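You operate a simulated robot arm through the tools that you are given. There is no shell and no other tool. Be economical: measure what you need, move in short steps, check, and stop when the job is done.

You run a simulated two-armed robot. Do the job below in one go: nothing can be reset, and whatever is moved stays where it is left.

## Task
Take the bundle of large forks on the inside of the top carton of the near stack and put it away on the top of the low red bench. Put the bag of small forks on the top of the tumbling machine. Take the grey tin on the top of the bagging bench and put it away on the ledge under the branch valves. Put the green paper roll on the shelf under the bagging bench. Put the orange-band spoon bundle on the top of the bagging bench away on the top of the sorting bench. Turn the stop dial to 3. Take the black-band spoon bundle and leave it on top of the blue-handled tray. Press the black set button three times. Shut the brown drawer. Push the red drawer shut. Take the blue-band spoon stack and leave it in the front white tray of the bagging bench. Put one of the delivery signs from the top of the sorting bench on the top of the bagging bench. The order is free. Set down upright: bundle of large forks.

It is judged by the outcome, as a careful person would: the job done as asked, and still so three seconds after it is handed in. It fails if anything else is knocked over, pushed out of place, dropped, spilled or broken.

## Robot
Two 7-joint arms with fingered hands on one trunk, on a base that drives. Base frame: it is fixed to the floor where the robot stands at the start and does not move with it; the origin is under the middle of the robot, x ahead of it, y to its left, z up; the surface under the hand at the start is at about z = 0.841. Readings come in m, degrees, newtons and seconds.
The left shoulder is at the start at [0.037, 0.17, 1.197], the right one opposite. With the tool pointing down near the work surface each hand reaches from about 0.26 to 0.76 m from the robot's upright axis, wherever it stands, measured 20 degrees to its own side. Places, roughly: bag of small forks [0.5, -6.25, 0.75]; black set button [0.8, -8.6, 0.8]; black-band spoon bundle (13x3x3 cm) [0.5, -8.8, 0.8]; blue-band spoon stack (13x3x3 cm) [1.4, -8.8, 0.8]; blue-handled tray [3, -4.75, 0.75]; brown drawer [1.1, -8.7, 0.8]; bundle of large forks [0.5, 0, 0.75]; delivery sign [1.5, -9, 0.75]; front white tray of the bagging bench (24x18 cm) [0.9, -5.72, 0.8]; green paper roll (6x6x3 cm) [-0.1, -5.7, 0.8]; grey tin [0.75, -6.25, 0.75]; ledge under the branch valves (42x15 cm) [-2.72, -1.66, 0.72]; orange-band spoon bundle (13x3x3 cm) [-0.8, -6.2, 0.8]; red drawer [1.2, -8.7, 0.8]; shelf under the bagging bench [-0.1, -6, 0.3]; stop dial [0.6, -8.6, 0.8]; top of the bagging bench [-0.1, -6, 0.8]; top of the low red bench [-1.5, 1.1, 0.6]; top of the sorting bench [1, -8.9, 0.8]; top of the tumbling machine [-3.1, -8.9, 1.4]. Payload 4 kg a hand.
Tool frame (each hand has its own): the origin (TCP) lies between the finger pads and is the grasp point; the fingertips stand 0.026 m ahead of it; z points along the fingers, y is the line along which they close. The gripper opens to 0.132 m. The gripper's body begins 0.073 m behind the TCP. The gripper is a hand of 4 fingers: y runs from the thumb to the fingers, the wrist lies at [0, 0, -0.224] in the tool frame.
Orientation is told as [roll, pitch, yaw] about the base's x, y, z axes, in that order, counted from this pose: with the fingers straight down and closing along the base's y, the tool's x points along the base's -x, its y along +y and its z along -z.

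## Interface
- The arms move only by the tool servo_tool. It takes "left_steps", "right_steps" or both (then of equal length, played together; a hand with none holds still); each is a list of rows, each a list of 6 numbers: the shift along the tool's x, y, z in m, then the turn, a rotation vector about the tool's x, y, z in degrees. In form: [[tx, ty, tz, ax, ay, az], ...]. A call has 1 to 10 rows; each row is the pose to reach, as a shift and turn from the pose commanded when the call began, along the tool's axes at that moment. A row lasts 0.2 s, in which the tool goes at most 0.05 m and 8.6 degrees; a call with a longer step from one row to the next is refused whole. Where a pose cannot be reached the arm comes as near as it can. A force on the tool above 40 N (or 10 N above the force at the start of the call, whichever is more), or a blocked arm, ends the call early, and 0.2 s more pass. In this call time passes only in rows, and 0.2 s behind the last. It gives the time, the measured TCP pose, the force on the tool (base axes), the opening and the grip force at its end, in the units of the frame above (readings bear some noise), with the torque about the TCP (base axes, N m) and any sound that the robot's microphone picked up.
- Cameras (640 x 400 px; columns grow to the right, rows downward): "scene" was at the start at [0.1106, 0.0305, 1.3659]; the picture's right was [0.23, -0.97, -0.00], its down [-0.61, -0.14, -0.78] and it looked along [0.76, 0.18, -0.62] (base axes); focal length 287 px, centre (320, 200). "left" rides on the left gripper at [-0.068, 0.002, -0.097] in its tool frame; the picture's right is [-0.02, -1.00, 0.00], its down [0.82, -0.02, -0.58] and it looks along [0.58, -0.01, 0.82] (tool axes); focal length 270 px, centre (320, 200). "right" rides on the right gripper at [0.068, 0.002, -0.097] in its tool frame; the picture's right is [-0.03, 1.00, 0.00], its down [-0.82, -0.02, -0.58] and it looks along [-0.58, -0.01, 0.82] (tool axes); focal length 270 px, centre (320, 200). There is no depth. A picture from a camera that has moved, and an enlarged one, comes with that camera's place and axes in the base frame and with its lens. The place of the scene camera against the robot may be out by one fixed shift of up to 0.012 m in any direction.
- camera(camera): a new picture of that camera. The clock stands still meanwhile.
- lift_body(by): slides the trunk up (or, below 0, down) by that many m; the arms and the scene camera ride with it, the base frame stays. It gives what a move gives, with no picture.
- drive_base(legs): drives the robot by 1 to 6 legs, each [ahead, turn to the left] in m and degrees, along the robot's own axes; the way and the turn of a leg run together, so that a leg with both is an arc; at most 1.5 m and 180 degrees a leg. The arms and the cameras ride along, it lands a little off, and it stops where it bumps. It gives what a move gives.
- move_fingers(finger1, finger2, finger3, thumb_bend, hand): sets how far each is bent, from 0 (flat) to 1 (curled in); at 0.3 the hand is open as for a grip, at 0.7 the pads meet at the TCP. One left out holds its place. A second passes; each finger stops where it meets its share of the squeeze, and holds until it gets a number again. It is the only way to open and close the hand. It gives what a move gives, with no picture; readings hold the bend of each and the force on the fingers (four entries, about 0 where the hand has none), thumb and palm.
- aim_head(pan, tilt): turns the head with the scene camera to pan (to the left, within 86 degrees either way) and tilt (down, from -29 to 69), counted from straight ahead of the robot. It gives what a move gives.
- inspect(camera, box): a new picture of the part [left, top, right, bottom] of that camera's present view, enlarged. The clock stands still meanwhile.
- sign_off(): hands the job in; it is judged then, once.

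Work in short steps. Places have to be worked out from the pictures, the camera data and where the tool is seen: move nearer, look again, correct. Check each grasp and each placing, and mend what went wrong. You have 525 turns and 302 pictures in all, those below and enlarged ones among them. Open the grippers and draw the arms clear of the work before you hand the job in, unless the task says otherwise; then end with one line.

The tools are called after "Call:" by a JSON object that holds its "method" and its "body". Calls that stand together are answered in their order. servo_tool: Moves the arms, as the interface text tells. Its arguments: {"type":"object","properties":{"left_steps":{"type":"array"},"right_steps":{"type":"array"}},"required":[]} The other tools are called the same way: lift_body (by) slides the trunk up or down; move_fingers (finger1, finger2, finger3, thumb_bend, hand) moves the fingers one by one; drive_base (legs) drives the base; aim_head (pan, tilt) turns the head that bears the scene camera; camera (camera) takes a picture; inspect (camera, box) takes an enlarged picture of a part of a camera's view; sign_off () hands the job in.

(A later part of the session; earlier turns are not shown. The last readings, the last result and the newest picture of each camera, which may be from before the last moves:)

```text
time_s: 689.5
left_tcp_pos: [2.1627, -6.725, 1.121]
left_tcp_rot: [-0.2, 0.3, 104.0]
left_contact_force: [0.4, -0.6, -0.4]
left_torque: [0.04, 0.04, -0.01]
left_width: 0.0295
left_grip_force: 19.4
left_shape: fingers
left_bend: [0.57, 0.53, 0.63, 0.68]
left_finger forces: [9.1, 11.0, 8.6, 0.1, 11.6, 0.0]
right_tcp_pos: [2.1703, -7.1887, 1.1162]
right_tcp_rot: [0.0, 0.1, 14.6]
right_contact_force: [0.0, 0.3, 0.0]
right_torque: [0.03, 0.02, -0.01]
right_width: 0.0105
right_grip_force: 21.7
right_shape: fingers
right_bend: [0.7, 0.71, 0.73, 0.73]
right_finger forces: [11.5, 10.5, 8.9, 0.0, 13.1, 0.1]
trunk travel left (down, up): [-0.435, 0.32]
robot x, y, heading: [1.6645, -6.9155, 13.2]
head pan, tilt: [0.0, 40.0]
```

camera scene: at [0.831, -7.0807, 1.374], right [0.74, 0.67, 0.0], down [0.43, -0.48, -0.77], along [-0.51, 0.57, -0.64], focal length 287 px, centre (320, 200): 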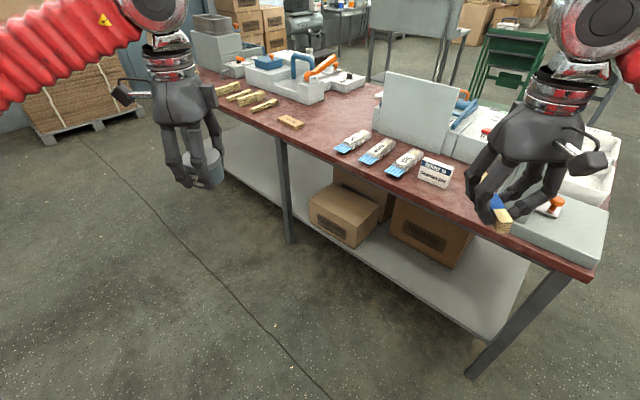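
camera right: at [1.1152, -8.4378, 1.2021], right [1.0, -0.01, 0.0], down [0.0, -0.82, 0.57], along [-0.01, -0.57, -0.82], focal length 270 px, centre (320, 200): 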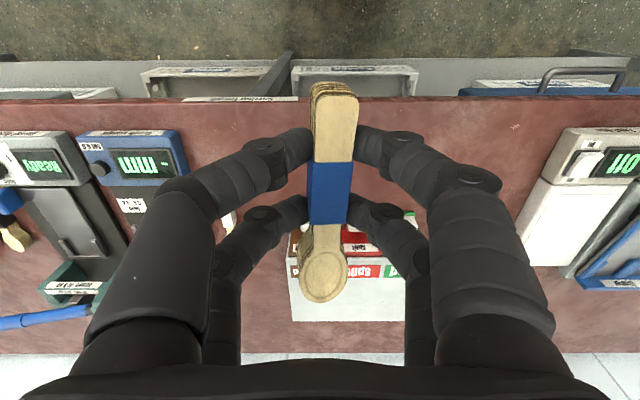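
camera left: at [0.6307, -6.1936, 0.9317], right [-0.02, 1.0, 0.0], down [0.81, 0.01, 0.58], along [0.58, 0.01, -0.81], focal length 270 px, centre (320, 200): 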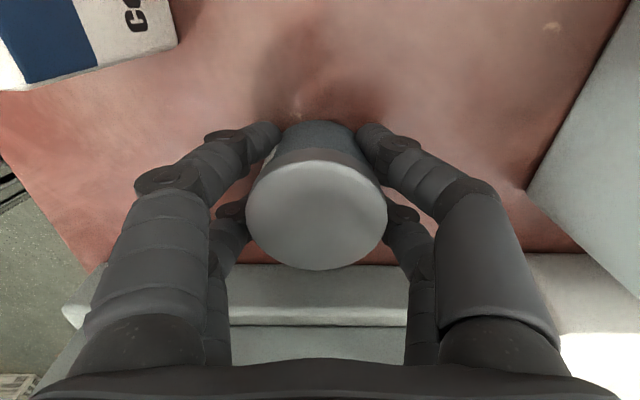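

Call:
{"method": "drive_base", "body": {"legs": [[0, 40]]}}

Call:
{"method": "drive_base", "body": {"legs": [[0, 37]]}}

Call:
{"method": "drive_base", "body": {"legs": [[1.05, 0]]}}

Call:
{"method": "camera", "body": {"camera": "scene"}}

```text
time_s: 692.0
left_tcp_pos: [1.9143, -6.4444, 1.1217]
left_tcp_rot: [-0.1, 0.4, 145.2]
left_contact_force: [-0.7, -0.6, -0.5]
left_torque: [-0.02, 0.0, -0.02]
left_width: 0.0294
left_grip_force: 19.6
left_shape: fingers
left_bend: [0.57, 0.53, 0.63, 0.68]
left_finger forces: [8.7, 10.7, 8.1, 0.0, 11.3, 0.0]
right_tcp_pos: [2.2259, -6.7879, 1.116]
right_tcp_rot: [-0.1, 0.2, 55.9]
right_contact_force: [-0.2, 0.4, 0.1]
right_torque: [-0.02, 0.03, 0.0]
right_width: 0.0103
right_grip_force: 21.6
right_shape: fingers
right_bend: [0.7, 0.71, 0.73, 0.73]
right_finger forces: [11.4, 10.3, 8.7, 0.0, 13.1, 0.0]
trunk travel left (down, up): [-0.435, 0.32]
robot x, y, heading: [1.7036, -6.936, 54.2]
head pan, tilt: [0.0, 40.0]
```

```text
time_s: 694.3
left_tcp_pos: [1.5772, -6.4154, 1.1214]
left_tcp_rot: [-0.2, 0.3, -177.9]
left_contact_force: [-0.4, 0.4, -0.1]
left_torque: [-0.03, 0.02, 0.0]
left_width: 0.0292
left_grip_force: 19.0
left_shape: fingers
left_bend: [0.57, 0.53, 0.63, 0.68]
left_finger forces: [8.8, 10.7, 8.2, 0.0, 11.3, 0.0]
right_tcp_pos: [2.0328, -6.5038, 1.1183]
right_tcp_rot: [-0.2, 0.2, 92.6]
right_contact_force: [1.3, 0.4, -0.2]
right_torque: [-0.02, 0.02, 0.01]
right_width: 0.0107
right_grip_force: 22.0
right_shape: fingers
right_bend: [0.71, 0.71, 0.73, 0.73]
right_finger forces: [11.4, 10.6, 8.7, 0.0, 13.1, 0.1]
trunk travel left (down, up): [-0.435, 0.32]
robot x, y, heading: [1.7385, -6.94, 90.3]
head pan, tilt: [0.0, 40.0]
```

```text
time_s: 699.7
left_tcp_pos: [1.5657, -5.3846, 1.1229]
left_tcp_rot: [-0.2, 0.3, -177.7]
left_contact_force: [0.1, -0.2, -1.3]
left_torque: [-0.01, -0.04, 0.0]
left_width: 0.0291
left_grip_force: 19.7
left_shape: fingers
left_bend: [0.57, 0.53, 0.63, 0.68]
left_finger forces: [8.8, 10.8, 8.3, 0.1, 11.6, 0.0]
right_tcp_pos: [2.0225, -5.4711, 1.1165]
right_tcp_rot: [-0.2, 0.2, 92.8]
right_contact_force: [-0.2, -0.4, -0.5]
right_torque: [0.01, -0.02, 0.0]
right_width: 0.0102
right_grip_force: 22.1
right_shape: fingers
right_bend: [0.7, 0.71, 0.73, 0.74]
right_finger forces: [11.3, 10.6, 8.8, 0.1, 13.2, 0.1]
trunk travel left (down, up): [-0.435, 0.32]
robot x, y, heading: [1.7302, -5.9058, 90.6]
head pan, tilt: [0.0, 40.0]
```

```text
110 pictures are left
camera scene: at [1.7234, -5.7766, 1.374], right [1.0, 0.01, 0.0], down [0.01, -0.64, -0.77], along [-0.01, 0.77, -0.64], focal length 287 px, centre (320, 200)
```

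scene: 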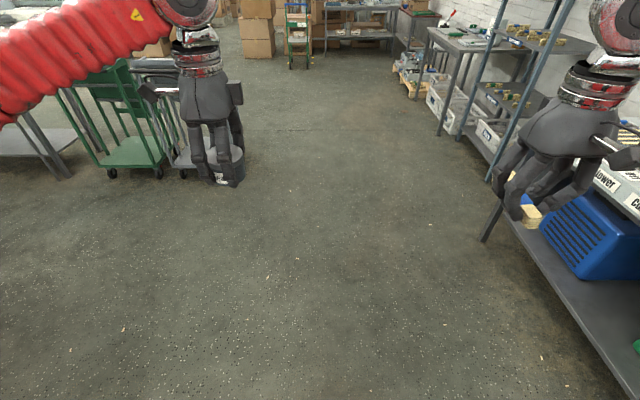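

Now I turn west to face the bench end.

Call:
{"method": "drive_base", "body": {"legs": [[0, 44]]}}

Call:
{"method": "drive_base", "body": {"legs": [[0, 44]]}}

Call:
{"method": "camera", "body": {"camera": "scene"}}

```text
time_s: 702.4
left_tcp_pos: [1.2489, -5.6505, 1.1231]
left_tcp_rot: [-0.2, 0.4, -132.9]
left_contact_force: [0.3, 0.0, -0.8]
left_torque: [0.01, 0.03, 0.01]
left_width: 0.0285
left_grip_force: 18.9
left_shape: fingers
left_bend: [0.57, 0.53, 0.63, 0.68]
left_finger forces: [8.6, 10.5, 7.9, 0.1, 11.2, 0.1]
right_tcp_pos: [1.6323, -5.3917, 1.1192]
right_tcp_rot: [-0.1, 0.2, 137.6]
right_contact_force: [-0.4, 0.2, -0.9]
right_torque: [-0.01, 0.02, 0.0]
right_width: 0.0102
right_grip_force: 21.7
right_shape: fingers
right_bend: [0.71, 0.71, 0.73, 0.74]
right_finger forces: [11.3, 10.4, 8.7, 0.0, 13.1, 0.0]
trunk travel left (down, up): [-0.435, 0.32]
robot x, y, heading: [1.7586, -5.8719, 135.4]
head pan, tilt: [0.0, 40.0]
```

```text
time_s: 705.4
left_tcp_pos: [1.2405, -6.0818, 1.125]
left_tcp_rot: [-0.2, 0.6, -88.3]
left_contact_force: [-0.8, -0.4, -0.8]
left_torque: [0.09, -0.05, -0.04]
left_width: 0.0278
left_grip_force: 18.2
left_shape: fingers
left_bend: [0.57, 0.53, 0.63, 0.68]
left_finger forces: [8.5, 10.1, 7.9, 0.1, 11.1, 0.0]
right_tcp_pos: [1.3301, -5.6279, 1.1213]
right_tcp_rot: [-0.5, 0.2, -177.7]
right_contact_force: [0.5, -1.3, -0.1]
right_torque: [0.1, -0.01, 0.01]
right_width: 0.0101
right_grip_force: 22.6
right_shape: fingers
right_bend: [0.7, 0.71, 0.73, 0.74]
right_finger forces: [11.2, 10.7, 8.8, 0.1, 13.1, 0.0]
trunk travel left (down, up): [-0.435, 0.32]
robot x, y, heading: [1.7633, -5.8229, 179.0]
head pan, tilt: [0.0, 40.0]
stopped in leg 1: the robot was blocked; the commanded pose is now the measured one
```

```text
109 pictures are left
camera scene: at [1.6382, -5.8188, 1.374], right [0.01, 1.0, 0.0], down [0.64, 0.0, -0.77], along [-0.77, 0.01, -0.64], focal length 287 px, centre (320, 200)
```

scene: 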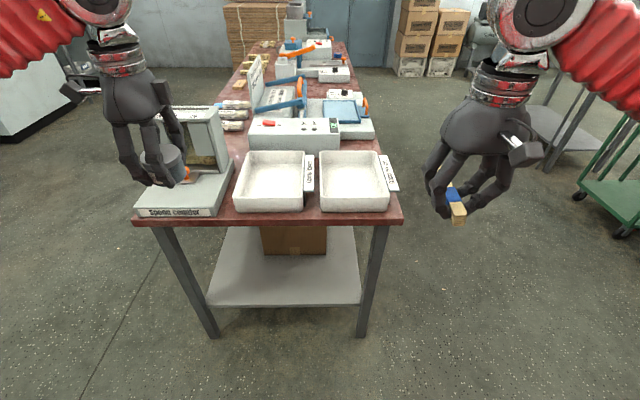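

The right-hand tray is the front one, centre ≈[0.87, -5.70]. I raise the left hand for clearance and drive in.

Call:
{"method": "servo_tool", "body": {"left_steps": [[0.03, 0, -0.04, 0, 0, 0], [0.06, 0, -0.08, 0, 0, 0], [0.09, 0, -0.11, 0, 0, 0]]}}

Call:
{"method": "drive_base", "body": {"legs": [[0.34, 0]]}}

Call:
{"method": "camera", "body": {"camera": "right"}}

Call:
{"method": "camera", "body": {"camera": "left"}}

```text
time_s: 706.2
left_tcp_pos: [1.2381, -5.9877, 1.2323]
left_tcp_rot: [-0.3, 0.3, -88.3]
left_contact_force: [0.0, -0.4, -0.4]
left_torque: [0.0, 0.01, 0.0]
left_width: 0.0277
left_grip_force: 18.3
left_shape: fingers
left_bend: [0.57, 0.53, 0.63, 0.68]
left_finger forces: [8.4, 10.1, 7.9, 0.0, 11.1, 0.1]
right_tcp_pos: [1.3304, -5.6223, 1.1193]
right_tcp_rot: [-0.2, 0.1, -177.6]
right_contact_force: [-0.3, 0.4, -0.8]
right_torque: [-0.02, -0.03, 0.01]
right_width: 0.0105
right_grip_force: 22.4
right_shape: fingers
right_bend: [0.7, 0.71, 0.73, 0.74]
right_finger forces: [11.3, 10.7, 8.8, 0.0, 13.0, 0.0]
trunk travel left (down, up): [-0.435, 0.32]
robot x, y, heading: [1.7596, -5.8267, 179.3]
head pan, tilt: [0.0, 40.0]
```

```text
time_s: 708.4
left_tcp_pos: [0.9039, -5.9828, 1.2327]
left_tcp_rot: [-0.2, 0.2, -88.4]
left_contact_force: [0.5, 0.7, -0.7]
left_torque: [0.01, -0.03, -0.01]
left_width: 0.028
left_grip_force: 18.7
left_shape: fingers
left_bend: [0.57, 0.53, 0.63, 0.68]
left_finger forces: [8.3, 10.2, 7.8, 0.1, 11.1, 0.0]
right_tcp_pos: [0.9981, -5.6183, 1.119]
right_tcp_rot: [-0.2, 0.3, -177.8]
right_contact_force: [-0.3, 0.3, -0.7]
right_torque: [0.0, -0.03, 0.0]
right_width: 0.0104
right_grip_force: 22.4
right_shape: fingers
right_bend: [0.7, 0.71, 0.73, 0.74]
right_finger forces: [11.3, 10.8, 8.8, 0.0, 13.1, 0.1]
trunk travel left (down, up): [-0.435, 0.32]
robot x, y, heading: [1.4323, -5.8185, 179.1]
head pan, tilt: [0.0, 40.0]
```

```text
108 pictures are left
camera right: at [1.0662, -5.6175, 1.2163], right [0.01, -1.0, 0.0], down [-0.82, -0.01, 0.57], along [-0.57, -0.01, -0.82], focal length 270 px, centre (320, 200)
```

right: 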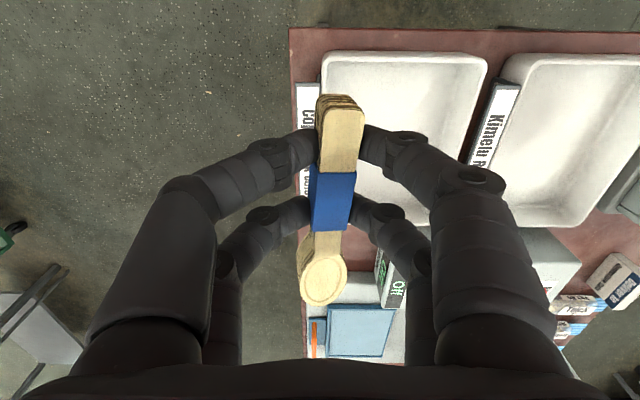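

```text
107 pictures are left
camera left: at [0.9088, -6.0512, 1.329], right [-1.0, -0.05, 0.0], down [-0.04, 0.81, 0.58], along [-0.03, 0.58, -0.81], focal length 270 px, centre (320, 200)
```

left: 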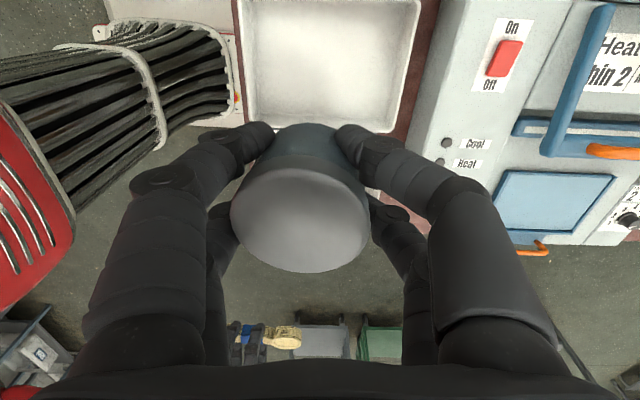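

Tray spans x 0.78–1.02, y −5.82…−5.63. I bring the blue bundle over its centre [0.90, -5.72] and lower it.

Call:
{"method": "servo_tool", "body": {"right_steps": [[-0.034, 0.033, 0, 0, 0, 0], [-0.068, 0.066, 0, 0, 0, 0], [-0.102, 0.098, 0, 0, 0, 0], [-0.102, 0.098, 0.045, 0, 0, 0], [-0.102, 0.098, 0.09, 0, 0, 0], [-0.102, 0.098, 0.135, 0, 0, 0], [-0.102, 0.098, 0.18, 0, 0, 0], [-0.102, 0.098, 0.22, 0, 0, 0]]}}

Call:
{"method": "camera", "body": {"camera": "right"}}

```text
time_s: 710.2
left_tcp_pos: [0.9064, -5.982, 1.2328]
left_tcp_rot: [-0.2, 0.3, -88.5]
left_contact_force: [-0.2, 0.2, -0.8]
left_torque: [0.0, -0.01, -0.01]
left_width: 0.028
left_grip_force: 18.8
left_shape: fingers
left_bend: [0.57, 0.53, 0.63, 0.68]
left_finger forces: [8.4, 10.2, 7.8, 0.0, 11.1, 0.0]
right_tcp_pos: [0.9008, -5.7226, 0.8989]
right_tcp_rot: [-0.1, 0.2, -177.9]
right_contact_force: [0.9, 0.9, -0.3]
right_torque: [-0.01, -0.04, -0.04]
right_width: 0.0098
right_grip_force: 22.0
right_shape: fingers
right_bend: [0.7, 0.71, 0.73, 0.74]
right_finger forces: [11.4, 10.7, 8.7, 0.0, 13.1, 0.0]
trunk travel left (down, up): [-0.435, 0.32]
robot x, y, heading: [1.4296, -5.8178, 179.0]
head pan, tilt: [0.0, 40.0]
```

```text
106 pictures are left
camera right: at [0.9688, -5.7204, 0.9955], right [0.01, -1.0, 0.0], down [-0.82, -0.01, 0.58], along [-0.58, -0.01, -0.82], focal length 270 px, centre (320, 200)
```

right: 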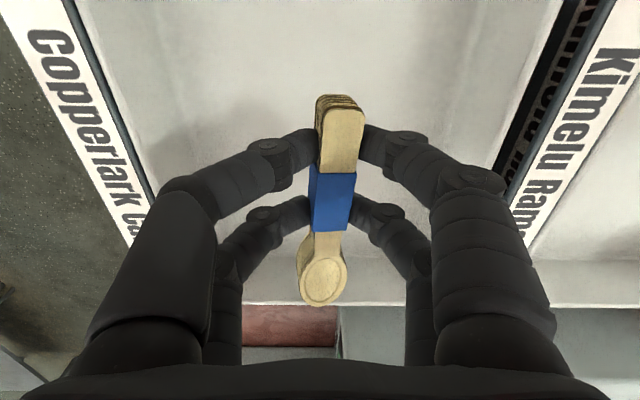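

Inside the tray. Lower to contact.

Call:
{"method": "servo_tool", "body": {"right_steps": [[0.005, 0, 0.02, 0, 0, 0], [0.005, 0, 0.035, 0, 0, 0], [0.005, 0, 0.045, 0, 0, 0], [0.005, 0, 0.05, 0, 0, 0]]}}

Call:
{"method": "servo_tool", "body": {"right_steps": [[0, 0, 0.005, 0, 0, 0], [0, 0, 0.009, 0, 0, 0], [0, 0, 0.012, 0, 0, 0]]}}

```text
time_s: 711.2
left_tcp_pos: [0.905, -5.9826, 1.2336]
left_tcp_rot: [-0.3, 0.3, -88.4]
left_contact_force: [-0.2, 0.5, -0.7]
left_torque: [0.02, -0.01, 0.0]
left_width: 0.0276
left_grip_force: 18.3
left_shape: fingers
left_bend: [0.57, 0.53, 0.63, 0.68]
left_finger forces: [8.4, 10.2, 7.7, 0.0, 11.0, 0.0]
right_tcp_pos: [0.9079, -5.7206, 0.8491]
right_tcp_rot: [-0.1, 0.1, -177.8]
right_contact_force: [-0.2, 0.9, -0.6]
right_torque: [0.02, 0.0, -0.01]
right_width: 0.0103
right_grip_force: 21.6
right_shape: fingers
right_bend: [0.7, 0.71, 0.73, 0.74]
right_finger forces: [11.5, 10.6, 8.8, 0.0, 13.1, 0.0]
trunk travel left (down, up): [-0.435, 0.32]
robot x, y, heading: [1.4298, -5.8193, 179.3]
head pan, tilt: [0.0, 40.0]
```

```text
time_s: 712.0
left_tcp_pos: [0.9056, -5.9819, 1.2323]
left_tcp_rot: [-0.3, 0.3, -88.5]
left_contact_force: [-0.3, -0.5, -0.8]
left_torque: [-0.01, 0.0, 0.0]
left_width: 0.028
left_grip_force: 19.1
left_shape: fingers
left_bend: [0.57, 0.53, 0.63, 0.68]
left_finger forces: [8.4, 10.1, 7.8, 0.0, 11.2, 0.0]
right_tcp_pos: [0.9089, -5.7195, 0.8373]
right_tcp_rot: [-0.1, 0.2, -177.9]
right_contact_force: [0.3, 1.1, -0.6]
right_torque: [-0.02, -0.01, 0.0]
right_width: 0.0102
right_grip_force: 22.1
right_shape: fingers
right_bend: [0.7, 0.71, 0.73, 0.74]
right_finger forces: [11.3, 10.6, 8.7, 0.0, 13.0, 0.0]
trunk travel left (down, up): [-0.435, 0.32]
robot x, y, heading: [1.4269, -5.8193, 179.4]
head pan, tilt: [0.0, 40.0]
```

Call:
{"method": "servo_tool", "body": {"right_steps": [[0, 0, 0.003, 0, 0, 0], [0, 0, 0.006, 0, 0, 0], [0, 0, 0.009, 0, 0, 0]]}}

```text
time_s: 712.8
left_tcp_pos: [0.9079, -5.9836, 1.2336]
left_tcp_rot: [-0.4, 0.5, -88.5]
left_contact_force: [0.0, -0.1, -0.1]
left_torque: [-0.01, 0.03, 0.0]
left_width: 0.0279
left_grip_force: 18.5
left_shape: fingers
left_bend: [0.57, 0.53, 0.63, 0.68]
left_finger forces: [8.4, 10.1, 7.7, 0.0, 11.2, 0.0]
right_tcp_pos: [0.9073, -5.7196, 0.8337]
right_tcp_rot: [0.0, -0.2, -177.9]
right_contact_force: [1.6, 0.3, 27.0]
right_torque: [-0.31, -0.17, 0.03]
right_width: 0.01
right_grip_force: 30.5
right_shape: fingers
right_bend: [0.72, 0.72, 0.73, 0.74]
right_finger forces: [19.2, 12.7, 11.0, 0.1, 17.6, 0.1]
trunk travel left (down, up): [-0.435, 0.32]
robot x, y, heading: [1.4321, -5.8227, 179.2]
head pan, tilt: [0.0, 40.0]
```

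Contact. Ease up, open modestly and lift out.

Call:
{"method": "servo_tool", "body": {"right_steps": [[0, 0, -0.006, 0, 0, 0]]}}

Call:
{"method": "move_fingers", "body": {"hand": "right", "finger1": 0.52, "finger2": 0.52, "finger3": 0.52, "thumb_bend": 0.52}}

Call:
{"method": "servo_tool", "body": {"right_steps": [[0, 0, -0.03, 0, 0, 0], [0, 0, -0.07, 0, 0, 0], [0, 0, -0.115, 0, 0, 0], [0, 0, -0.16, 0, 0, 0], [0, 0, -0.2, 0, 0, 0], [0.04, 0, -0.23, 0, 0, 0]]}}

Call:
{"method": "camera", "body": {"camera": "right"}}

```text
time_s: 713.2
left_tcp_pos: [0.9058, -5.9822, 1.2338]
left_tcp_rot: [-0.4, 0.5, -88.6]
left_contact_force: [0.2, 0.3, -0.5]
left_torque: [0.02, 0.0, -0.01]
left_width: 0.0277
left_grip_force: 18.6
left_shape: fingers
left_bend: [0.57, 0.53, 0.63, 0.68]
left_finger forces: [8.5, 10.3, 7.8, 0.0, 11.2, 0.0]
right_tcp_pos: [0.9083, -5.7202, 0.8343]
right_tcp_rot: [-0.2, 0.2, -177.8]
right_contact_force: [-3.2, -1.6, 9.5]
right_torque: [-0.2, 0.04, 0.02]
right_width: 0.01
right_grip_force: 24.2
right_shape: fingers
right_bend: [0.72, 0.72, 0.73, 0.74]
right_finger forces: [12.7, 12.7, 9.2, 0.0, 13.4, 0.1]
trunk travel left (down, up): [-0.435, 0.32]
robot x, y, heading: [1.4296, -5.8154, 179.2]
head pan, tilt: [0.0, 40.0]
```

```text
time_s: 714.2
left_tcp_pos: [0.9086, -5.9833, 1.2354]
left_tcp_rot: [-0.4, 0.4, -88.6]
left_contact_force: [-0.5, 0.1, -1.3]
left_torque: [0.02, 0.02, 0.02]
left_width: 0.0279
left_grip_force: 18.7
left_shape: fingers
left_bend: [0.57, 0.53, 0.63, 0.68]
left_finger forces: [8.4, 10.3, 7.8, 0.1, 11.1, 0.1]
right_tcp_pos: [0.9078, -5.7198, 0.8383]
right_tcp_rot: [-0.1, -0.2, -177.9]
right_contact_force: [-0.5, 1.0, 38.2]
right_torque: [0.24, -0.06, -0.04]
right_width: 0.0454
right_grip_force: 18.8
right_shape: fingers
right_bend: [0.58, 0.57, 0.57, 0.55]
right_finger forces: [8.8, 7.9, 8.6, 0.0, 12.2, 0.0]
trunk travel left (down, up): [-0.435, 0.32]
robot x, y, heading: [1.4311, -5.8202, 179.2]
head pan, tilt: [0.0, 40.0]
```

```text
time_s: 715.6
left_tcp_pos: [0.9073, -5.9826, 1.2344]
left_tcp_rot: [-0.4, 0.3, -88.5]
left_contact_force: [0.8, -0.1, -0.4]
left_torque: [-0.03, 0.01, -0.03]
left_width: 0.0277
left_grip_force: 18.5
left_shape: fingers
left_bend: [0.57, 0.53, 0.63, 0.68]
left_finger forces: [8.3, 10.3, 7.9, 0.0, 11.2, 0.1]
right_tcp_pos: [0.9493, -5.7188, 1.0651]
right_tcp_rot: [-0.1, 0.2, -177.7]
right_contact_force: [0.3, -0.1, -0.4]
right_torque: [0.01, 0.0, 0.0]
right_width: 0.0586
right_grip_force: 0.0
right_shape: fingers
right_bend: [0.52, 0.52, 0.52, 0.52]
right_finger forces: [0.0, 0.1, 0.0, 0.1, 0.0, 0.0]
trunk travel left (down, up): [-0.435, 0.32]
robot x, y, heading: [1.4273, -5.821, 179.2]
head pan, tilt: [0.0, 40.0]
```

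```text
105 pictures are left
camera right: at [1.0177, -5.7182, 1.162], right [0.01, -1.0, 0.0], down [-0.82, -0.01, 0.58], along [-0.58, -0.01, -0.82], focal length 270 px, centre (320, 200)
```

right: 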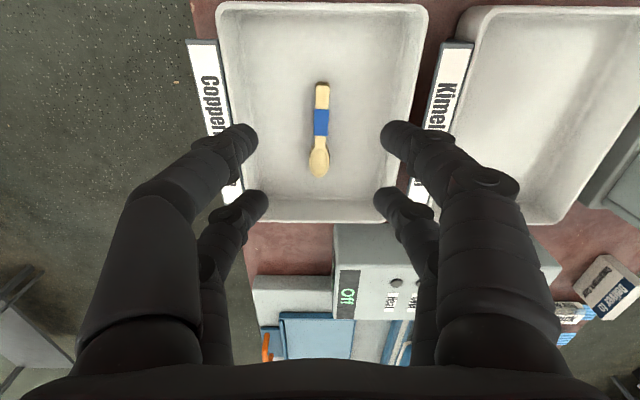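

Blue bundle rests in the front tray. Now the tin to the ledge: back off, turn north, then west along the north aisle.

Call:
{"method": "drive_base", "body": {"legs": [[-0.4, 0]]}}

Call:
{"method": "drive_base", "body": {"legs": [[0, -44]]}}

Call:
{"method": "drive_base", "body": {"legs": [[0, -42]]}}

Call:
{"method": "drive_base", "body": {"legs": [[1.1, 0]]}}

Call:
{"method": "drive_base", "body": {"legs": [[0, 42]]}}

Call:
{"method": "drive_base", "body": {"legs": [[0, 42]]}}

Call:
{"method": "camera", "body": {"camera": "scene"}}

```text
time_s: 718.2
left_tcp_pos: [1.3111, -5.9909, 1.2333]
left_tcp_rot: [-0.4, 0.2, -88.1]
left_contact_force: [-0.5, -0.2, -0.7]
left_torque: [0.0, 0.01, 0.01]
left_width: 0.0279
left_grip_force: 19.0
left_shape: fingers
left_bend: [0.57, 0.53, 0.63, 0.68]
left_finger forces: [8.4, 10.1, 7.8, 0.1, 11.1, 0.0]
right_tcp_pos: [1.3511, -5.727, 1.0641]
right_tcp_rot: [-0.1, 0.2, -177.2]
right_contact_force: [-0.4, 1.0, -0.5]
right_torque: [-0.04, 0.03, 0.0]
right_width: 0.0584
right_grip_force: 0.2
right_shape: fingers
right_bend: [0.52, 0.52, 0.52, 0.52]
right_finger forces: [0.1, 0.1, 0.1, 0.0, 0.0, 0.0]
trunk travel left (down, up): [-0.435, 0.32]
robot x, y, heading: [1.8289, -5.825, 179.4]
head pan, tilt: [0.0, 40.0]
```

```text
time_s: 720.9
left_tcp_pos: [1.3454, -5.5757, 1.2334]
left_tcp_rot: [-0.3, 0.2, -132.8]
left_contact_force: [0.2, 0.9, -0.7]
left_torque: [-0.02, -0.02, -0.02]
left_width: 0.0275
left_grip_force: 19.2
left_shape: fingers
left_bend: [0.57, 0.53, 0.63, 0.68]
left_finger forces: [8.2, 10.1, 7.8, 0.0, 11.0, 0.0]
right_tcp_pos: [1.558, -5.4167, 1.0638]
right_tcp_rot: [-0.2, 0.2, 137.9]
right_contact_force: [1.1, 1.1, 0.1]
right_torque: [0.01, 0.0, -0.01]
right_width: 0.0585
right_grip_force: 0.1
right_shape: fingers
right_bend: [0.52, 0.52, 0.52, 0.52]
right_finger forces: [0.0, 0.1, 0.1, 0.0, 0.0, 0.0]
trunk travel left (down, up): [-0.435, 0.32]
robot x, y, heading: [1.7983, -5.8595, 135.0]
head pan, tilt: [0.0, 40.0]
```

```text
time_s: 723.5
left_tcp_pos: [1.6517, -5.3422, 1.2348]
left_tcp_rot: [-0.3, 0.4, -175.0]
left_contact_force: [0.1, -0.7, -0.6]
left_torque: [0.0, 0.06, 0.0]
left_width: 0.0268
left_grip_force: 19.1
left_shape: fingers
left_bend: [0.57, 0.54, 0.64, 0.68]
left_finger forces: [8.1, 10.3, 8.1, 0.0, 11.0, 0.0]
right_tcp_pos: [1.9176, -5.3674, 1.0647]
right_tcp_rot: [-0.2, 0.2, 95.6]
right_contact_force: [-1.2, -0.2, -0.4]
right_torque: [0.04, 0.03, 0.04]
right_width: 0.059
right_grip_force: 0.1
right_shape: fingers
right_bend: [0.52, 0.52, 0.52, 0.52]
right_finger forces: [0.0, 0.0, 0.0, 0.1, 0.0, 0.0]
trunk travel left (down, up): [-0.435, 0.32]
robot x, y, heading: [1.7541, -5.8576, 93.2]
head pan, tilt: [0.0, 40.0]
```

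```text
time_s: 729.2
left_tcp_pos: [1.5922, -4.2417, 1.2354]
left_tcp_rot: [-0.3, 0.3, -175.2]
left_contact_force: [-0.5, 0.1, -0.9]
left_torque: [-0.02, -0.02, 0.02]
left_width: 0.027
left_grip_force: 19.5
left_shape: fingers
left_bend: [0.57, 0.54, 0.64, 0.68]
left_finger forces: [8.5, 10.7, 8.2, 0.1, 11.7, 0.0]
right_tcp_pos: [1.858, -4.2677, 1.0651]
right_tcp_rot: [0.0, 0.1, 95.4]
right_contact_force: [0.5, 0.2, 0.4]
right_torque: [-0.02, 0.0, -0.04]
right_width: 0.0592
right_grip_force: 0.1
right_shape: fingers
right_bend: [0.52, 0.52, 0.52, 0.52]
right_finger forces: [0.0, 0.1, 0.0, 0.0, 0.0, 0.1]
trunk travel left (down, up): [-0.435, 0.32]
robot x, y, heading: [1.6942, -4.7605, 93.4]
head pan, tilt: [0.0, 40.0]
```

```text
time_s: 731.7
left_tcp_pos: [1.2751, -4.4372, 1.2358]
left_tcp_rot: [-0.3, 0.4, -133.7]
left_contact_force: [-0.2, 0.4, -1.1]
left_torque: [0.0, 0.03, 0.0]
left_width: 0.0266
left_grip_force: 18.5
left_shape: fingers
left_bend: [0.57, 0.54, 0.64, 0.68]
left_finger forces: [8.3, 10.5, 8.2, 0.0, 11.0, 0.0]
right_tcp_pos: [1.4919, -4.282, 1.0664]
right_tcp_rot: [-0.1, 0.2, 136.9]
right_contact_force: [1.0, 0.3, -0.2]
right_torque: [0.01, -0.01, 0.0]
right_width: 0.0594
right_grip_force: 0.1
right_shape: fingers
right_bend: [0.52, 0.52, 0.52, 0.52]
right_finger forces: [0.1, 0.0, 0.0, 0.0, 0.0, 0.0]
trunk travel left (down, up): [-0.435, 0.32]
robot x, y, heading: [1.7192, -4.7299, 134.4]
head pan, tilt: [0.0, 40.0]
```

```text
time_s: 734.3
left_tcp_pos: [1.191, -4.8054, 1.2358]
left_tcp_rot: [-0.4, 0.3, -92.5]
left_contact_force: [0.1, -0.4, -1.5]
left_torque: [-0.04, 0.04, 0.0]
left_width: 0.0263
left_grip_force: 19.8
left_shape: fingers
left_bend: [0.58, 0.54, 0.64, 0.68]
left_finger forces: [8.5, 10.4, 8.7, 0.0, 10.7, 0.0]
right_tcp_pos: [1.251, -4.5448, 1.0661]
right_tcp_rot: [0.0, 0.1, 178.1]
right_contact_force: [0.0, -0.6, 0.3]
right_torque: [-0.04, 0.01, 0.02]
right_width: 0.059
right_grip_force: 0.0
right_shape: fingers
right_bend: [0.52, 0.52, 0.52, 0.52]
right_finger forces: [0.0, 0.1, 0.1, 0.1, 0.1, 0.1]
trunk travel left (down, up): [-0.435, 0.32]
robot x, y, heading: [1.7249, -4.6812, 175.3]
head pan, tilt: [0.0, 40.0]
```

```text
104 pictures are left
camera scene: at [1.6003, -4.6639, 1.3742], right [0.08, 1.0, 0.0], down [0.64, -0.05, -0.77], along [-0.76, 0.06, -0.64], focal length 287 px, centre (320, 200)
```

scene: 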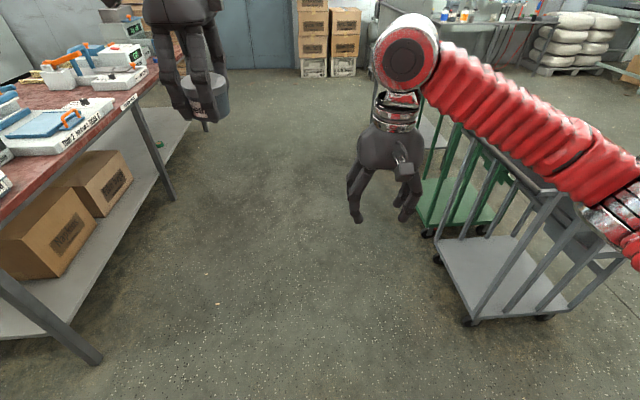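

Clear aisle. I correct the heading a bit and drive west 3.5 m.

Call:
{"method": "drive_base", "body": {"legs": [[0, 6], [1.2, 0], [1.2, 0], [1.1, 0]]}}

Call:
{"method": "camera", "body": {"camera": "scene"}}

```text
time_s: 752.3
left_tcp_pos: [-2.3253, -4.9653, 1.2354]
left_tcp_rot: [-0.3, 0.3, -85.1]
left_contact_force: [-0.4, 0.4, -0.8]
left_torque: [-0.03, 0.01, -0.01]
left_width: 0.026
left_grip_force: 19.1
left_shape: fingers
left_bend: [0.58, 0.54, 0.64, 0.68]
left_finger forces: [8.7, 10.5, 8.7, 0.1, 10.7, 0.1]
right_tcp_pos: [-2.2991, -4.7006, 1.0679]
right_tcp_rot: [-0.1, 0.2, -174.2]
right_contact_force: [0.2, 0.0, -0.1]
right_torque: [0.02, -0.03, -0.02]
right_width: 0.0591
right_grip_force: 0.1
right_shape: fingers
right_bend: [0.52, 0.52, 0.52, 0.52]
right_finger forces: [0.1, 0.0, 0.0, 0.0, 0.0, 0.0]
trunk travel left (down, up): [-0.435, 0.32]
robot x, y, heading: [-1.8138, -4.7752, -177.2]
head pan, tilt: [0.0, 40.0]
```

```text
103 pictures are left
camera scene: at [-1.9365, -4.771, 1.374], right [-0.05, 1.0, 0.0], down [0.64, 0.03, -0.77], along [-0.76, -0.04, -0.64], focal length 287 px, centre (320, 200)
```

scene: 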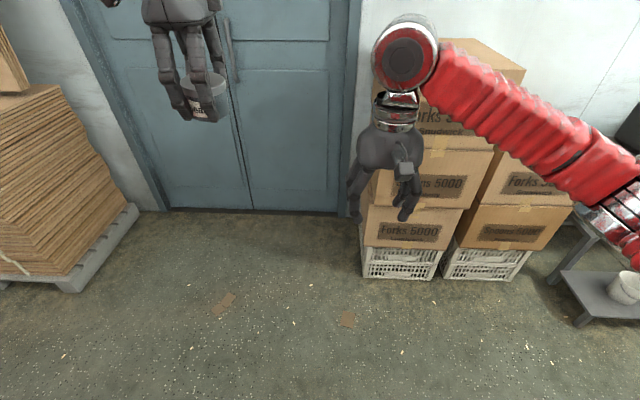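

Call:
{"method": "drive_base", "body": {"legs": [[0, -44]]}}

Call:
{"method": "drive_base", "body": {"legs": [[0, -44]]}}

Call:
{"method": "aim_head", "body": {"pan": 15, "tilt": 25}}

Call:
{"method": "camera", "body": {"camera": "scene"}}

```text
time_s: 755.0
left_tcp_pos: [-2.3104, -4.5547, 1.2365]
left_tcp_rot: [-0.3, 0.4, -129.3]
left_contact_force: [-0.7, 0.0, -1.1]
left_torque: [0.02, -0.02, -0.01]
left_width: 0.0256
left_grip_force: 19.6
left_shape: fingers
left_bend: [0.58, 0.54, 0.64, 0.68]
left_finger forces: [8.6, 10.6, 8.9, 0.0, 10.8, 0.1]
right_tcp_pos: [-2.1069, -4.3839, 1.0674]
right_tcp_rot: [-0.1, 0.2, 141.3]
right_contact_force: [0.6, -0.3, 0.0]
right_torque: [0.0, 0.02, 0.0]
right_width: 0.0592
right_grip_force: 0.1
right_shape: fingers
right_bend: [0.52, 0.52, 0.52, 0.52]
right_finger forces: [0.1, 0.1, 0.0, 0.0, 0.0, 0.0]
trunk travel left (down, up): [-0.435, 0.32]
robot x, y, heading: [-1.8458, -4.8107, 138.5]
head pan, tilt: [0.0, 40.0]
```

```text
time_s: 757.6
left_tcp_pos: [-2.0016, -4.3005, 1.2383]
left_tcp_rot: [-0.4, 0.3, -173.0]
left_contact_force: [0.5, 0.1, -0.3]
left_torque: [0.02, 0.0, 0.01]
left_width: 0.0255
left_grip_force: 19.7
left_shape: fingers
left_bend: [0.58, 0.54, 0.64, 0.68]
left_finger forces: [8.4, 10.7, 9.0, 0.0, 11.3, 0.1]
right_tcp_pos: [-1.7365, -4.3177, 1.0685]
right_tcp_rot: [-0.1, 0.1, 97.6]
right_contact_force: [0.1, 0.4, -0.3]
right_torque: [-0.04, 0.02, -0.03]
right_width: 0.0593
right_grip_force: 0.1
right_shape: fingers
right_bend: [0.52, 0.52, 0.52, 0.52]
right_finger forces: [0.0, 0.1, 0.0, 0.0, 0.0, 0.0]
trunk travel left (down, up): [-0.435, 0.32]
robot x, y, heading: [-1.8948, -4.8155, 95.4]
head pan, tilt: [0.0, 40.0]
```

```text
time_s: 758.4
left_tcp_pos: [-2.0077, -4.3007, 1.2386]
left_tcp_rot: [-0.3, 0.6, -172.9]
left_contact_force: [-0.5, 0.1, -0.8]
left_torque: [-0.01, -0.09, -0.01]
left_width: 0.0253
left_grip_force: 20.2
left_shape: fingers
left_bend: [0.58, 0.54, 0.64, 0.68]
left_finger forces: [8.5, 10.8, 8.9, 0.0, 11.8, 0.0]
right_tcp_pos: [-1.741, -4.317, 1.0701]
right_tcp_rot: [-0.3, 0.1, 97.7]
right_contact_force: [-0.3, -0.3, -0.5]
right_torque: [-0.03, -0.04, -0.01]
right_width: 0.0591
right_grip_force: 0.1
right_shape: fingers
right_bend: [0.52, 0.52, 0.52, 0.52]
right_finger forces: [0.0, 0.0, 0.0, 0.1, 0.0, 0.0]
trunk travel left (down, up): [-0.435, 0.32]
robot x, y, heading: [-1.8906, -4.8165, 95.1]
head pan, tilt: [15.0, 25.0]
```

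```text
102 pictures are left
camera scene: at [-1.9359, -4.683, 1.3973], right [0.94, 0.34, 0.0], down [0.15, -0.4, -0.91], along [-0.31, 0.85, -0.42], focal length 287 px, centre (320, 200)
```

scene: 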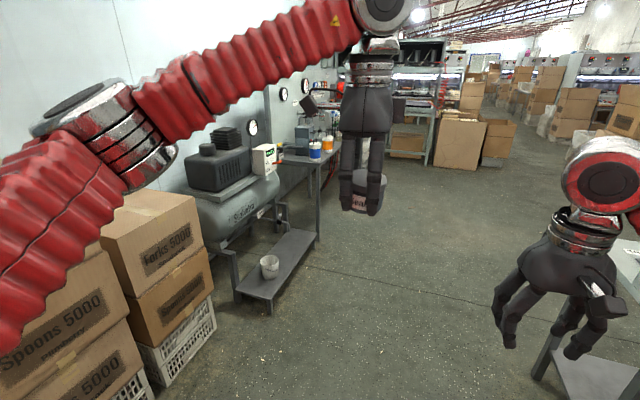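

Way north is free. I drive up alongside the wall bench to y≈-1.8.

Call:
{"method": "drive_base", "body": {"legs": [[0, -6], [1.2, 0], [1.2, 0], [0.6, 0]]}}

Call:
{"method": "drive_base", "body": {"legs": [[0, 42]]}}

Call:
{"method": "aim_head", "body": {"pan": 30, "tilt": 30}}

Call:
{"method": "camera", "body": {"camera": "scene"}}

```text
time_s: 774.0
left_tcp_pos: [-1.8841, -1.2774, 1.238]
left_tcp_rot: [-0.3, 0.3, 179.9]
left_contact_force: [0.6, -1.2, -1.2]
left_torque: [0.0, 0.01, 0.0]
left_width: 0.0252
left_grip_force: 20.0
left_shape: fingers
left_bend: [0.58, 0.54, 0.64, 0.68]
left_finger forces: [8.5, 11.0, 8.9, 0.0, 11.5, 0.0]
right_tcp_pos: [-1.6227, -1.3259, 1.069]
right_tcp_rot: [0.0, 0.1, 90.5]
right_contact_force: [0.0, -0.2, 0.1]
right_torque: [-0.04, -0.01, -0.01]
right_width: 0.0593
right_grip_force: 0.2
right_shape: fingers
right_bend: [0.52, 0.52, 0.52, 0.52]
right_finger forces: [0.1, 0.0, 0.0, 0.0, 0.0, 0.0]
trunk travel left (down, up): [-0.435, 0.32]
robot x, y, heading: [-1.8403, -1.7988, 88.1]
head pan, tilt: [15.0, 25.0]
```

```text
time_s: 776.6
left_tcp_pos: [-2.2149, -1.4397, 1.2391]
left_tcp_rot: [-0.3, 0.2, -138.8]
left_contact_force: [-0.2, -0.5, -0.8]
left_torque: [0.02, -0.01, 0.02]
left_width: 0.0252
left_grip_force: 20.3
left_shape: fingers
left_bend: [0.58, 0.54, 0.64, 0.68]
left_finger forces: [8.2, 11.1, 9.1, 0.0, 11.4, 0.0]
right_tcp_pos: [-1.9874, -1.304, 1.0703]
right_tcp_rot: [-0.1, 0.0, 131.6]
right_contact_force: [-0.8, 0.5, 0.5]
right_torque: [-0.02, 0.01, 0.0]
right_width: 0.0592
right_grip_force: 0.0
right_shape: fingers
right_bend: [0.52, 0.52, 0.52, 0.52]
right_finger forces: [0.1, 0.0, 0.0, 0.0, 0.1, 0.0]
trunk travel left (down, up): [-0.435, 0.32]
robot x, y, heading: [-1.8035, -1.775, 129.5]
head pan, tilt: [15.0, 25.0]
```

```text
time_s: 777.3
left_tcp_pos: [-2.2117, -1.4379, 1.2396]
left_tcp_rot: [-0.3, 0.0, -138.9]
left_contact_force: [0.5, -0.2, -0.4]
left_torque: [-0.01, 0.12, 0.01]
left_width: 0.0251
left_grip_force: 20.5
left_shape: fingers
left_bend: [0.58, 0.54, 0.63, 0.68]
left_finger forces: [8.5, 10.9, 9.1, 0.0, 11.8, 0.0]
right_tcp_pos: [-1.9838, -1.3031, 1.0698]
right_tcp_rot: [0.0, 0.1, 131.7]
right_contact_force: [1.3, 0.7, 0.8]
right_torque: [-0.02, -0.01, 0.01]
right_width: 0.0592
right_grip_force: 0.1
right_shape: fingers
right_bend: [0.52, 0.52, 0.52, 0.52]
right_finger forces: [0.0, 0.0, 0.1, 0.0, 0.0, 0.0]
trunk travel left (down, up): [-0.435, 0.32]
robot x, y, heading: [-1.8062, -1.7732, 129.1]
head pan, tilt: [30.0, 30.0]
```

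```text
101 pictures are left
camera scene: at [-1.9113, -1.704, 1.3896], right [0.35, 0.94, 0.0], down [0.47, -0.18, -0.87], along [-0.81, 0.31, -0.5], focal length 287 px, centre (320, 200)
```

scene: 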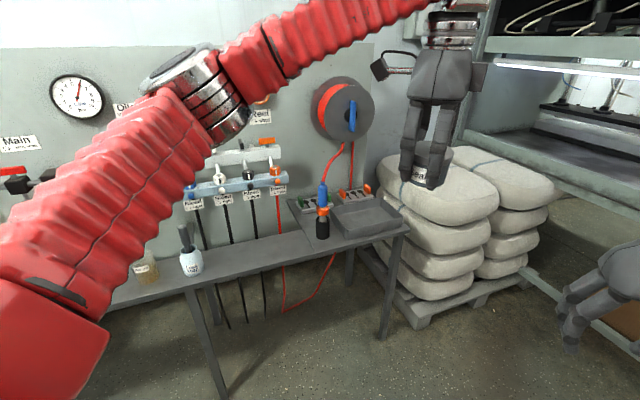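

The free surface under the branch valves, at ≈[-2.71, -1.66], is the ledge. I turn to heading ~150° and move in.

Call:
{"method": "drive_base", "body": {"legs": [[0, 22], [0.25, 0]]}}

Call:
{"method": "aim_head", "body": {"pan": 20, "tilt": 42}}

Call:
{"method": "camera", "body": {"camera": "scene"}}

Call:
{"method": "camera", "body": {"camera": "left"}}

```text
time_s: 780.5
left_tcp_pos: [-2.5403, -1.4881, 1.2376]
left_tcp_rot: [-0.2, 0.4, -117.2]
left_contact_force: [-1.4, 0.0, -1.6]
left_torque: [0.04, -0.02, -0.02]
left_width: 0.0248
left_grip_force: 20.4
left_shape: fingers
left_bend: [0.58, 0.54, 0.63, 0.68]
left_finger forces: [8.5, 11.0, 9.1, 0.1, 11.7, 0.0]
right_tcp_pos: [-2.3765, -1.2784, 1.0698]
right_tcp_rot: [-0.2, 0.2, 153.4]
right_contact_force: [-0.1, 0.3, 0.7]
right_torque: [0.02, 0.0, 0.0]
right_width: 0.059
right_grip_force: 0.0
right_shape: fingers
right_bend: [0.52, 0.52, 0.52, 0.52]
right_finger forces: [0.0, 0.0, 0.1, 0.0, 0.0, 0.0]
trunk travel left (down, up): [-0.435, 0.32]
robot x, y, heading: [-2.0233, -1.6359, 150.7]
head pan, tilt: [30.0, 30.0]
```

```text
time_s: 781.2
left_tcp_pos: [-2.537, -1.487, 1.2383]
left_tcp_rot: [-0.3, 0.3, -117.2]
left_contact_force: [-0.6, 0.1, -1.1]
left_torque: [0.01, 0.01, -0.02]
left_width: 0.0247
left_grip_force: 20.2
left_shape: fingers
left_bend: [0.58, 0.54, 0.63, 0.68]
left_finger forces: [8.5, 11.0, 9.1, 0.0, 11.6, 0.1]
right_tcp_pos: [-2.3736, -1.2755, 1.0708]
right_tcp_rot: [-0.1, 0.0, 153.4]
right_contact_force: [0.3, 0.7, -0.3]
right_torque: [0.0, 0.0, 0.0]
right_width: 0.0591
right_grip_force: 0.0
right_shape: fingers
right_bend: [0.52, 0.52, 0.52, 0.52]
right_finger forces: [0.0, 0.1, 0.0, 0.0, 0.0, 0.1]
trunk travel left (down, up): [-0.435, 0.32]
robot x, y, heading: [-2.0234, -1.6349, 150.9]
head pan, tilt: [20.0, 42.0]
```

```text
100 pictures are left
camera scene: at [-2.1421, -1.5957, 1.3712], right [0.16, 0.99, 0.0], down [0.66, -0.11, -0.74], along [-0.73, 0.12, -0.67], focal length 287 px, centre (320, 200)
```

scene: 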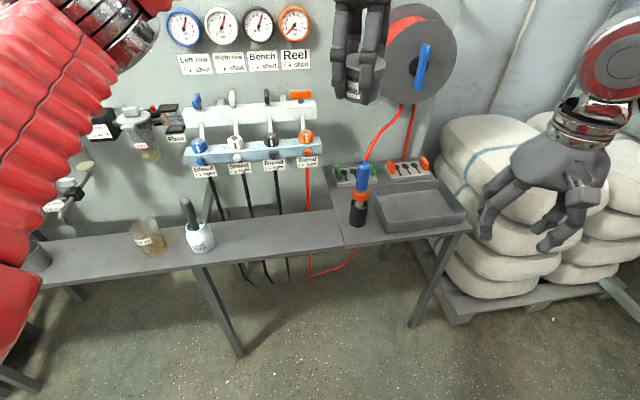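

```text
99 pictures are left
camera left: at [-2.5672, -1.5491, 1.3362], right [-0.9, 0.43, 0.0], down [0.36, 0.73, 0.58], along [0.25, 0.53, -0.81], focal length 270 px, centre (320, 200)
```

left: 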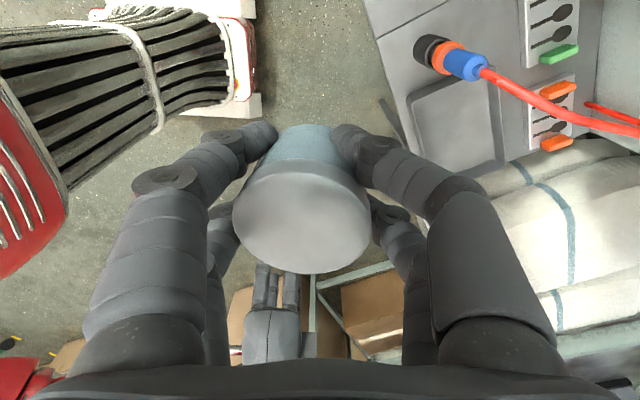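

Ledge: x −2.78…−2.625, free y −1.82…−1.43. I move the tin over [-2.69, -1.64], turning the hand's narrow side to the wall.

Call:
{"method": "servo_tool", "body": {"left_steps": [[-0.026, -0.008, 0, 0, 0, 8], [-0.052, -0.016, 0, 0, 0, 16], [-0.078, -0.024, 0, 0, 0, 24], [-0.104, -0.033, 0, 0, 0, 32], [-0.13, -0.041, 0, 0, 0, 40], [-0.156, -0.05, 0, 0, 0, 48], [-0.182, -0.058, 0, 0, 0, 56], [-0.206, -0.066, 0.0, 0, 0, 62]]}}

Call:
{"method": "camera", "body": {"camera": "left"}}

Call:
{"method": "camera", "body": {"camera": "scene"}}

```text
time_s: 783.0
left_tcp_pos: [-2.6892, -1.6418, 1.2378]
left_tcp_rot: [-0.4, -0.1, -179.2]
left_contact_force: [-1.0, 0.5, -0.1]
left_torque: [0.0, 0.0, 0.02]
left_width: 0.0247
left_grip_force: 20.6
left_shape: fingers
left_bend: [0.58, 0.54, 0.63, 0.68]
left_finger forces: [8.3, 11.0, 9.2, 0.0, 11.7, 0.0]
right_tcp_pos: [-2.3748, -1.2761, 1.0704]
right_tcp_rot: [0.0, 0.1, 153.5]
right_contact_force: [-0.6, -0.2, 0.2]
right_torque: [0.02, 0.0, -0.01]
right_width: 0.0592
right_grip_force: 0.1
right_shape: fingers
right_bend: [0.52, 0.52, 0.52, 0.52]
right_finger forces: [0.1, 0.1, 0.1, 0.0, 0.0, 0.1]
trunk travel left (down, up): [-0.435, 0.32]
robot x, y, heading: [-2.0251, -1.6321, 150.9]
head pan, tilt: [20.0, 42.0]
```

```text
98 pictures are left
camera left: at [-2.7582, -1.6442, 1.3342], right [-0.04, 1.0, 0.01], down [0.82, 0.03, 0.58], along [0.58, 0.03, -0.82], focal length 270 px, centre (320, 200)
```

left: 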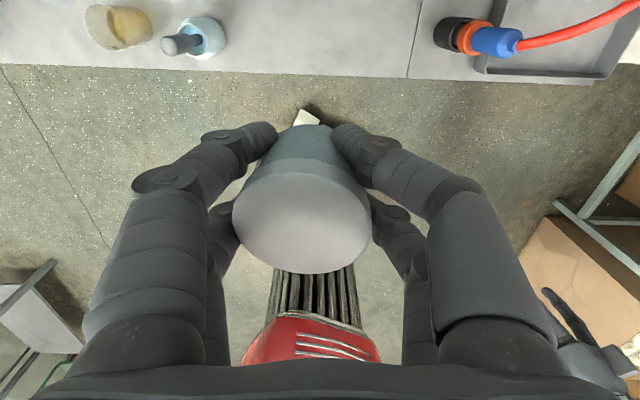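

```text
97 pictures are left
camera scene: at [-2.1427, -1.5955, 1.3711], right [0.16, 0.99, 0.0], down [0.66, -0.11, -0.74], along [-0.73, 0.12, -0.67], focal length 287 px, centre (320, 200)
```

scene: 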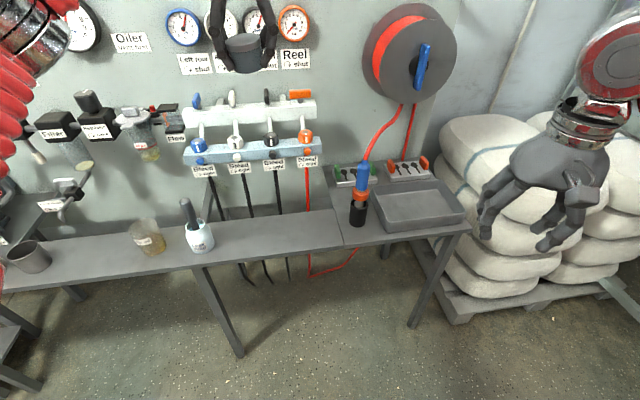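

I shift 1 cm deeper and descend in stages, watching contact.

Call:
{"method": "servo_tool", "body": {"left_steps": [[-0.006, 0, 0.045, 0, 0, 0], [-0.012, 0, 0.09, 0, 0, 0], [-0.012, 0, 0.135, 0, 0, 0], [-0.012, 0, 0.18, 0, 0, 0], [-0.012, 0, 0.225, 0, 0, 0], [-0.012, 0, 0.27, 0, 0, 0], [-0.012, 0, 0.315, 0, 0, 0], [-0.012, 0, 0.36, 0, 0, 0], [-0.012, 0, 0.4, 0, 0, 0]]}}

Call:
{"method": "camera", "body": {"camera": "left"}}

Call:
{"method": "camera", "body": {"camera": "scene"}}

```text
time_s: 785.0
left_tcp_pos: [-2.7058, -1.6344, 0.8384]
left_tcp_rot: [-0.4, 0.0, -179.2]
left_contact_force: [-0.2, 0.9, -1.3]
left_torque: [0.04, -0.01, -0.02]
left_width: 0.0248
left_grip_force: 20.0
left_shape: fingers
left_bend: [0.58, 0.54, 0.63, 0.67]
left_finger forces: [8.1, 11.1, 9.3, 0.0, 12.0, 0.0]
right_tcp_pos: [-2.375, -1.2758, 1.0712]
right_tcp_rot: [-0.2, 0.2, 153.4]
right_contact_force: [-0.3, -0.3, 1.0]
right_torque: [-0.01, -0.01, 0.0]
right_width: 0.0591
right_grip_force: 0.1
right_shape: fingers
right_bend: [0.52, 0.52, 0.52, 0.52]
right_finger forces: [0.0, 0.0, 0.0, 0.0, 0.1, 0.1]
trunk travel left (down, up): [-0.435, 0.32]
robot x, y, heading: [-2.0257, -1.6335, 150.9]
head pan, tilt: [20.0, 42.0]
```

```text
96 pictures are left
camera left: at [-2.7742, -1.6386, 0.9355], right [-0.04, 1.0, 0.01], down [0.82, 0.03, 0.58], along [0.58, 0.03, -0.82], focal length 270 px, centre (320, 200)
```

left: 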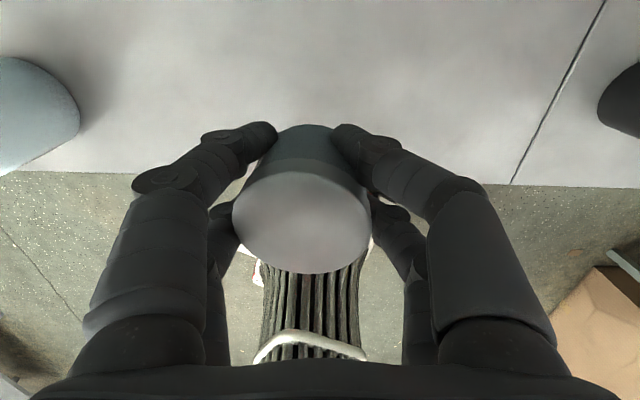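

```text
95 pictures are left
camera scene: at [-2.1429, -1.5953, 1.3711], right [0.16, 0.99, 0.0], down [0.66, -0.11, -0.74], along [-0.73, 0.12, -0.67], focal length 287 px, centre (320, 200)
```

scene: 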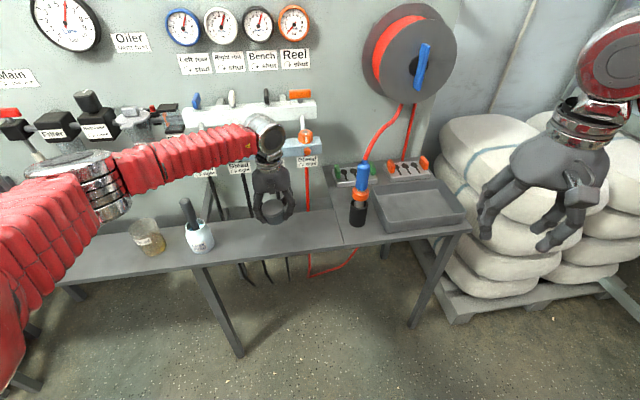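

All clear. I lower the tin to the ledge.

Call:
{"method": "servo_tool", "body": {"left_steps": [[0, 0, 0.03, 0, 0, 0], [0, 0, 0.055, 0, 0, 0], [0, 0, 0.07, 0, 0, 0]]}}

Call:
{"method": "servo_tool", "body": {"left_steps": [[0, 0, 0.004, 0, 0, 0], [0, 0, 0.008, 0, 0, 0], [0, 0, 0.012, 0, 0, 0]]}}

```text
time_s: 785.8
left_tcp_pos: [-2.7041, -1.6364, 0.7674]
left_tcp_rot: [-0.4, 0.0, -179.2]
left_contact_force: [0.2, -0.1, -0.4]
left_torque: [-0.01, 0.0, 0.02]
left_width: 0.0247
left_grip_force: 20.6
left_shape: fingers
left_bend: [0.58, 0.54, 0.63, 0.67]
left_finger forces: [8.2, 11.0, 9.3, 0.0, 12.1, 0.0]
right_tcp_pos: [-2.3751, -1.2775, 1.0706]
right_tcp_rot: [0.0, 0.1, 153.3]
right_contact_force: [0.3, -0.1, 0.7]
right_torque: [0.02, -0.03, 0.02]
right_width: 0.0591
right_grip_force: 0.2
right_shape: fingers
right_bend: [0.52, 0.52, 0.52, 0.52]
right_finger forces: [0.0, 0.0, 0.0, 0.0, 0.0, 0.0]
trunk travel left (down, up): [-0.435, 0.32]
robot x, y, heading: [-2.0238, -1.6333, 151.0]
head pan, tilt: [20.0, 42.0]
```

```text
time_s: 786.6
left_tcp_pos: [-2.7049, -1.6361, 0.7557]
left_tcp_rot: [-0.4, -0.1, -179.2]
left_contact_force: [-0.6, -0.1, 1.4]
left_torque: [-0.03, -0.01, 0.0]
left_width: 0.0245
left_grip_force: 20.2
left_shape: fingers
left_bend: [0.58, 0.54, 0.63, 0.67]
left_finger forces: [8.2, 11.1, 9.3, 0.0, 12.1, 0.1]
right_tcp_pos: [-2.3745, -1.2763, 1.0706]
right_tcp_rot: [-0.1, 0.1, 153.4]
right_contact_force: [0.2, -0.3, 0.8]
right_torque: [-0.01, 0.01, 0.02]
right_width: 0.059
right_grip_force: 0.1
right_shape: fingers
right_bend: [0.52, 0.52, 0.52, 0.52]
right_finger forces: [0.1, 0.0, 0.0, 0.0, 0.1, 0.0]
trunk travel left (down, up): [-0.435, 0.32]
robot x, y, heading: [-2.0279, -1.6337, 150.6]
head pan, tilt: [20.0, 42.0]
```

Call:
{"method": "servo_tool", "body": {"left_steps": [[0, 0, 0.004, 0, 0, 0], [0, 0, 0.007, 0, 0, 0], [0, 0, 0.01, 0, 0, 0]]}}

```text
time_s: 787.4
left_tcp_pos: [-2.7052, -1.6358, 0.752]
left_tcp_rot: [-0.6, -0.5, -179.1]
left_contact_force: [-2.4, -3.2, 37.5]
left_torque: [-1.35, -0.53, -0.09]
left_width: 0.0245
left_grip_force: 33.8
left_shape: fingers
left_bend: [0.6, 0.6, 0.63, 0.68]
left_finger forces: [14.7, 30.5, 10.9, 0.0, 12.6, 0.0]
right_tcp_pos: [-2.3724, -1.2775, 1.0723]
right_tcp_rot: [0.0, -0.1, 153.5]
right_contact_force: [-0.1, -0.9, 0.8]
right_torque: [-0.01, 0.02, 0.0]
right_width: 0.0591
right_grip_force: 0.0
right_shape: fingers
right_bend: [0.52, 0.52, 0.52, 0.52]
right_finger forces: [0.0, 0.1, 0.0, 0.0, 0.0, 0.0]
trunk travel left (down, up): [-0.435, 0.32]
robot x, y, heading: [-2.0272, -1.6357, 150.7]
head pan, tilt: [20.0, 42.0]
```

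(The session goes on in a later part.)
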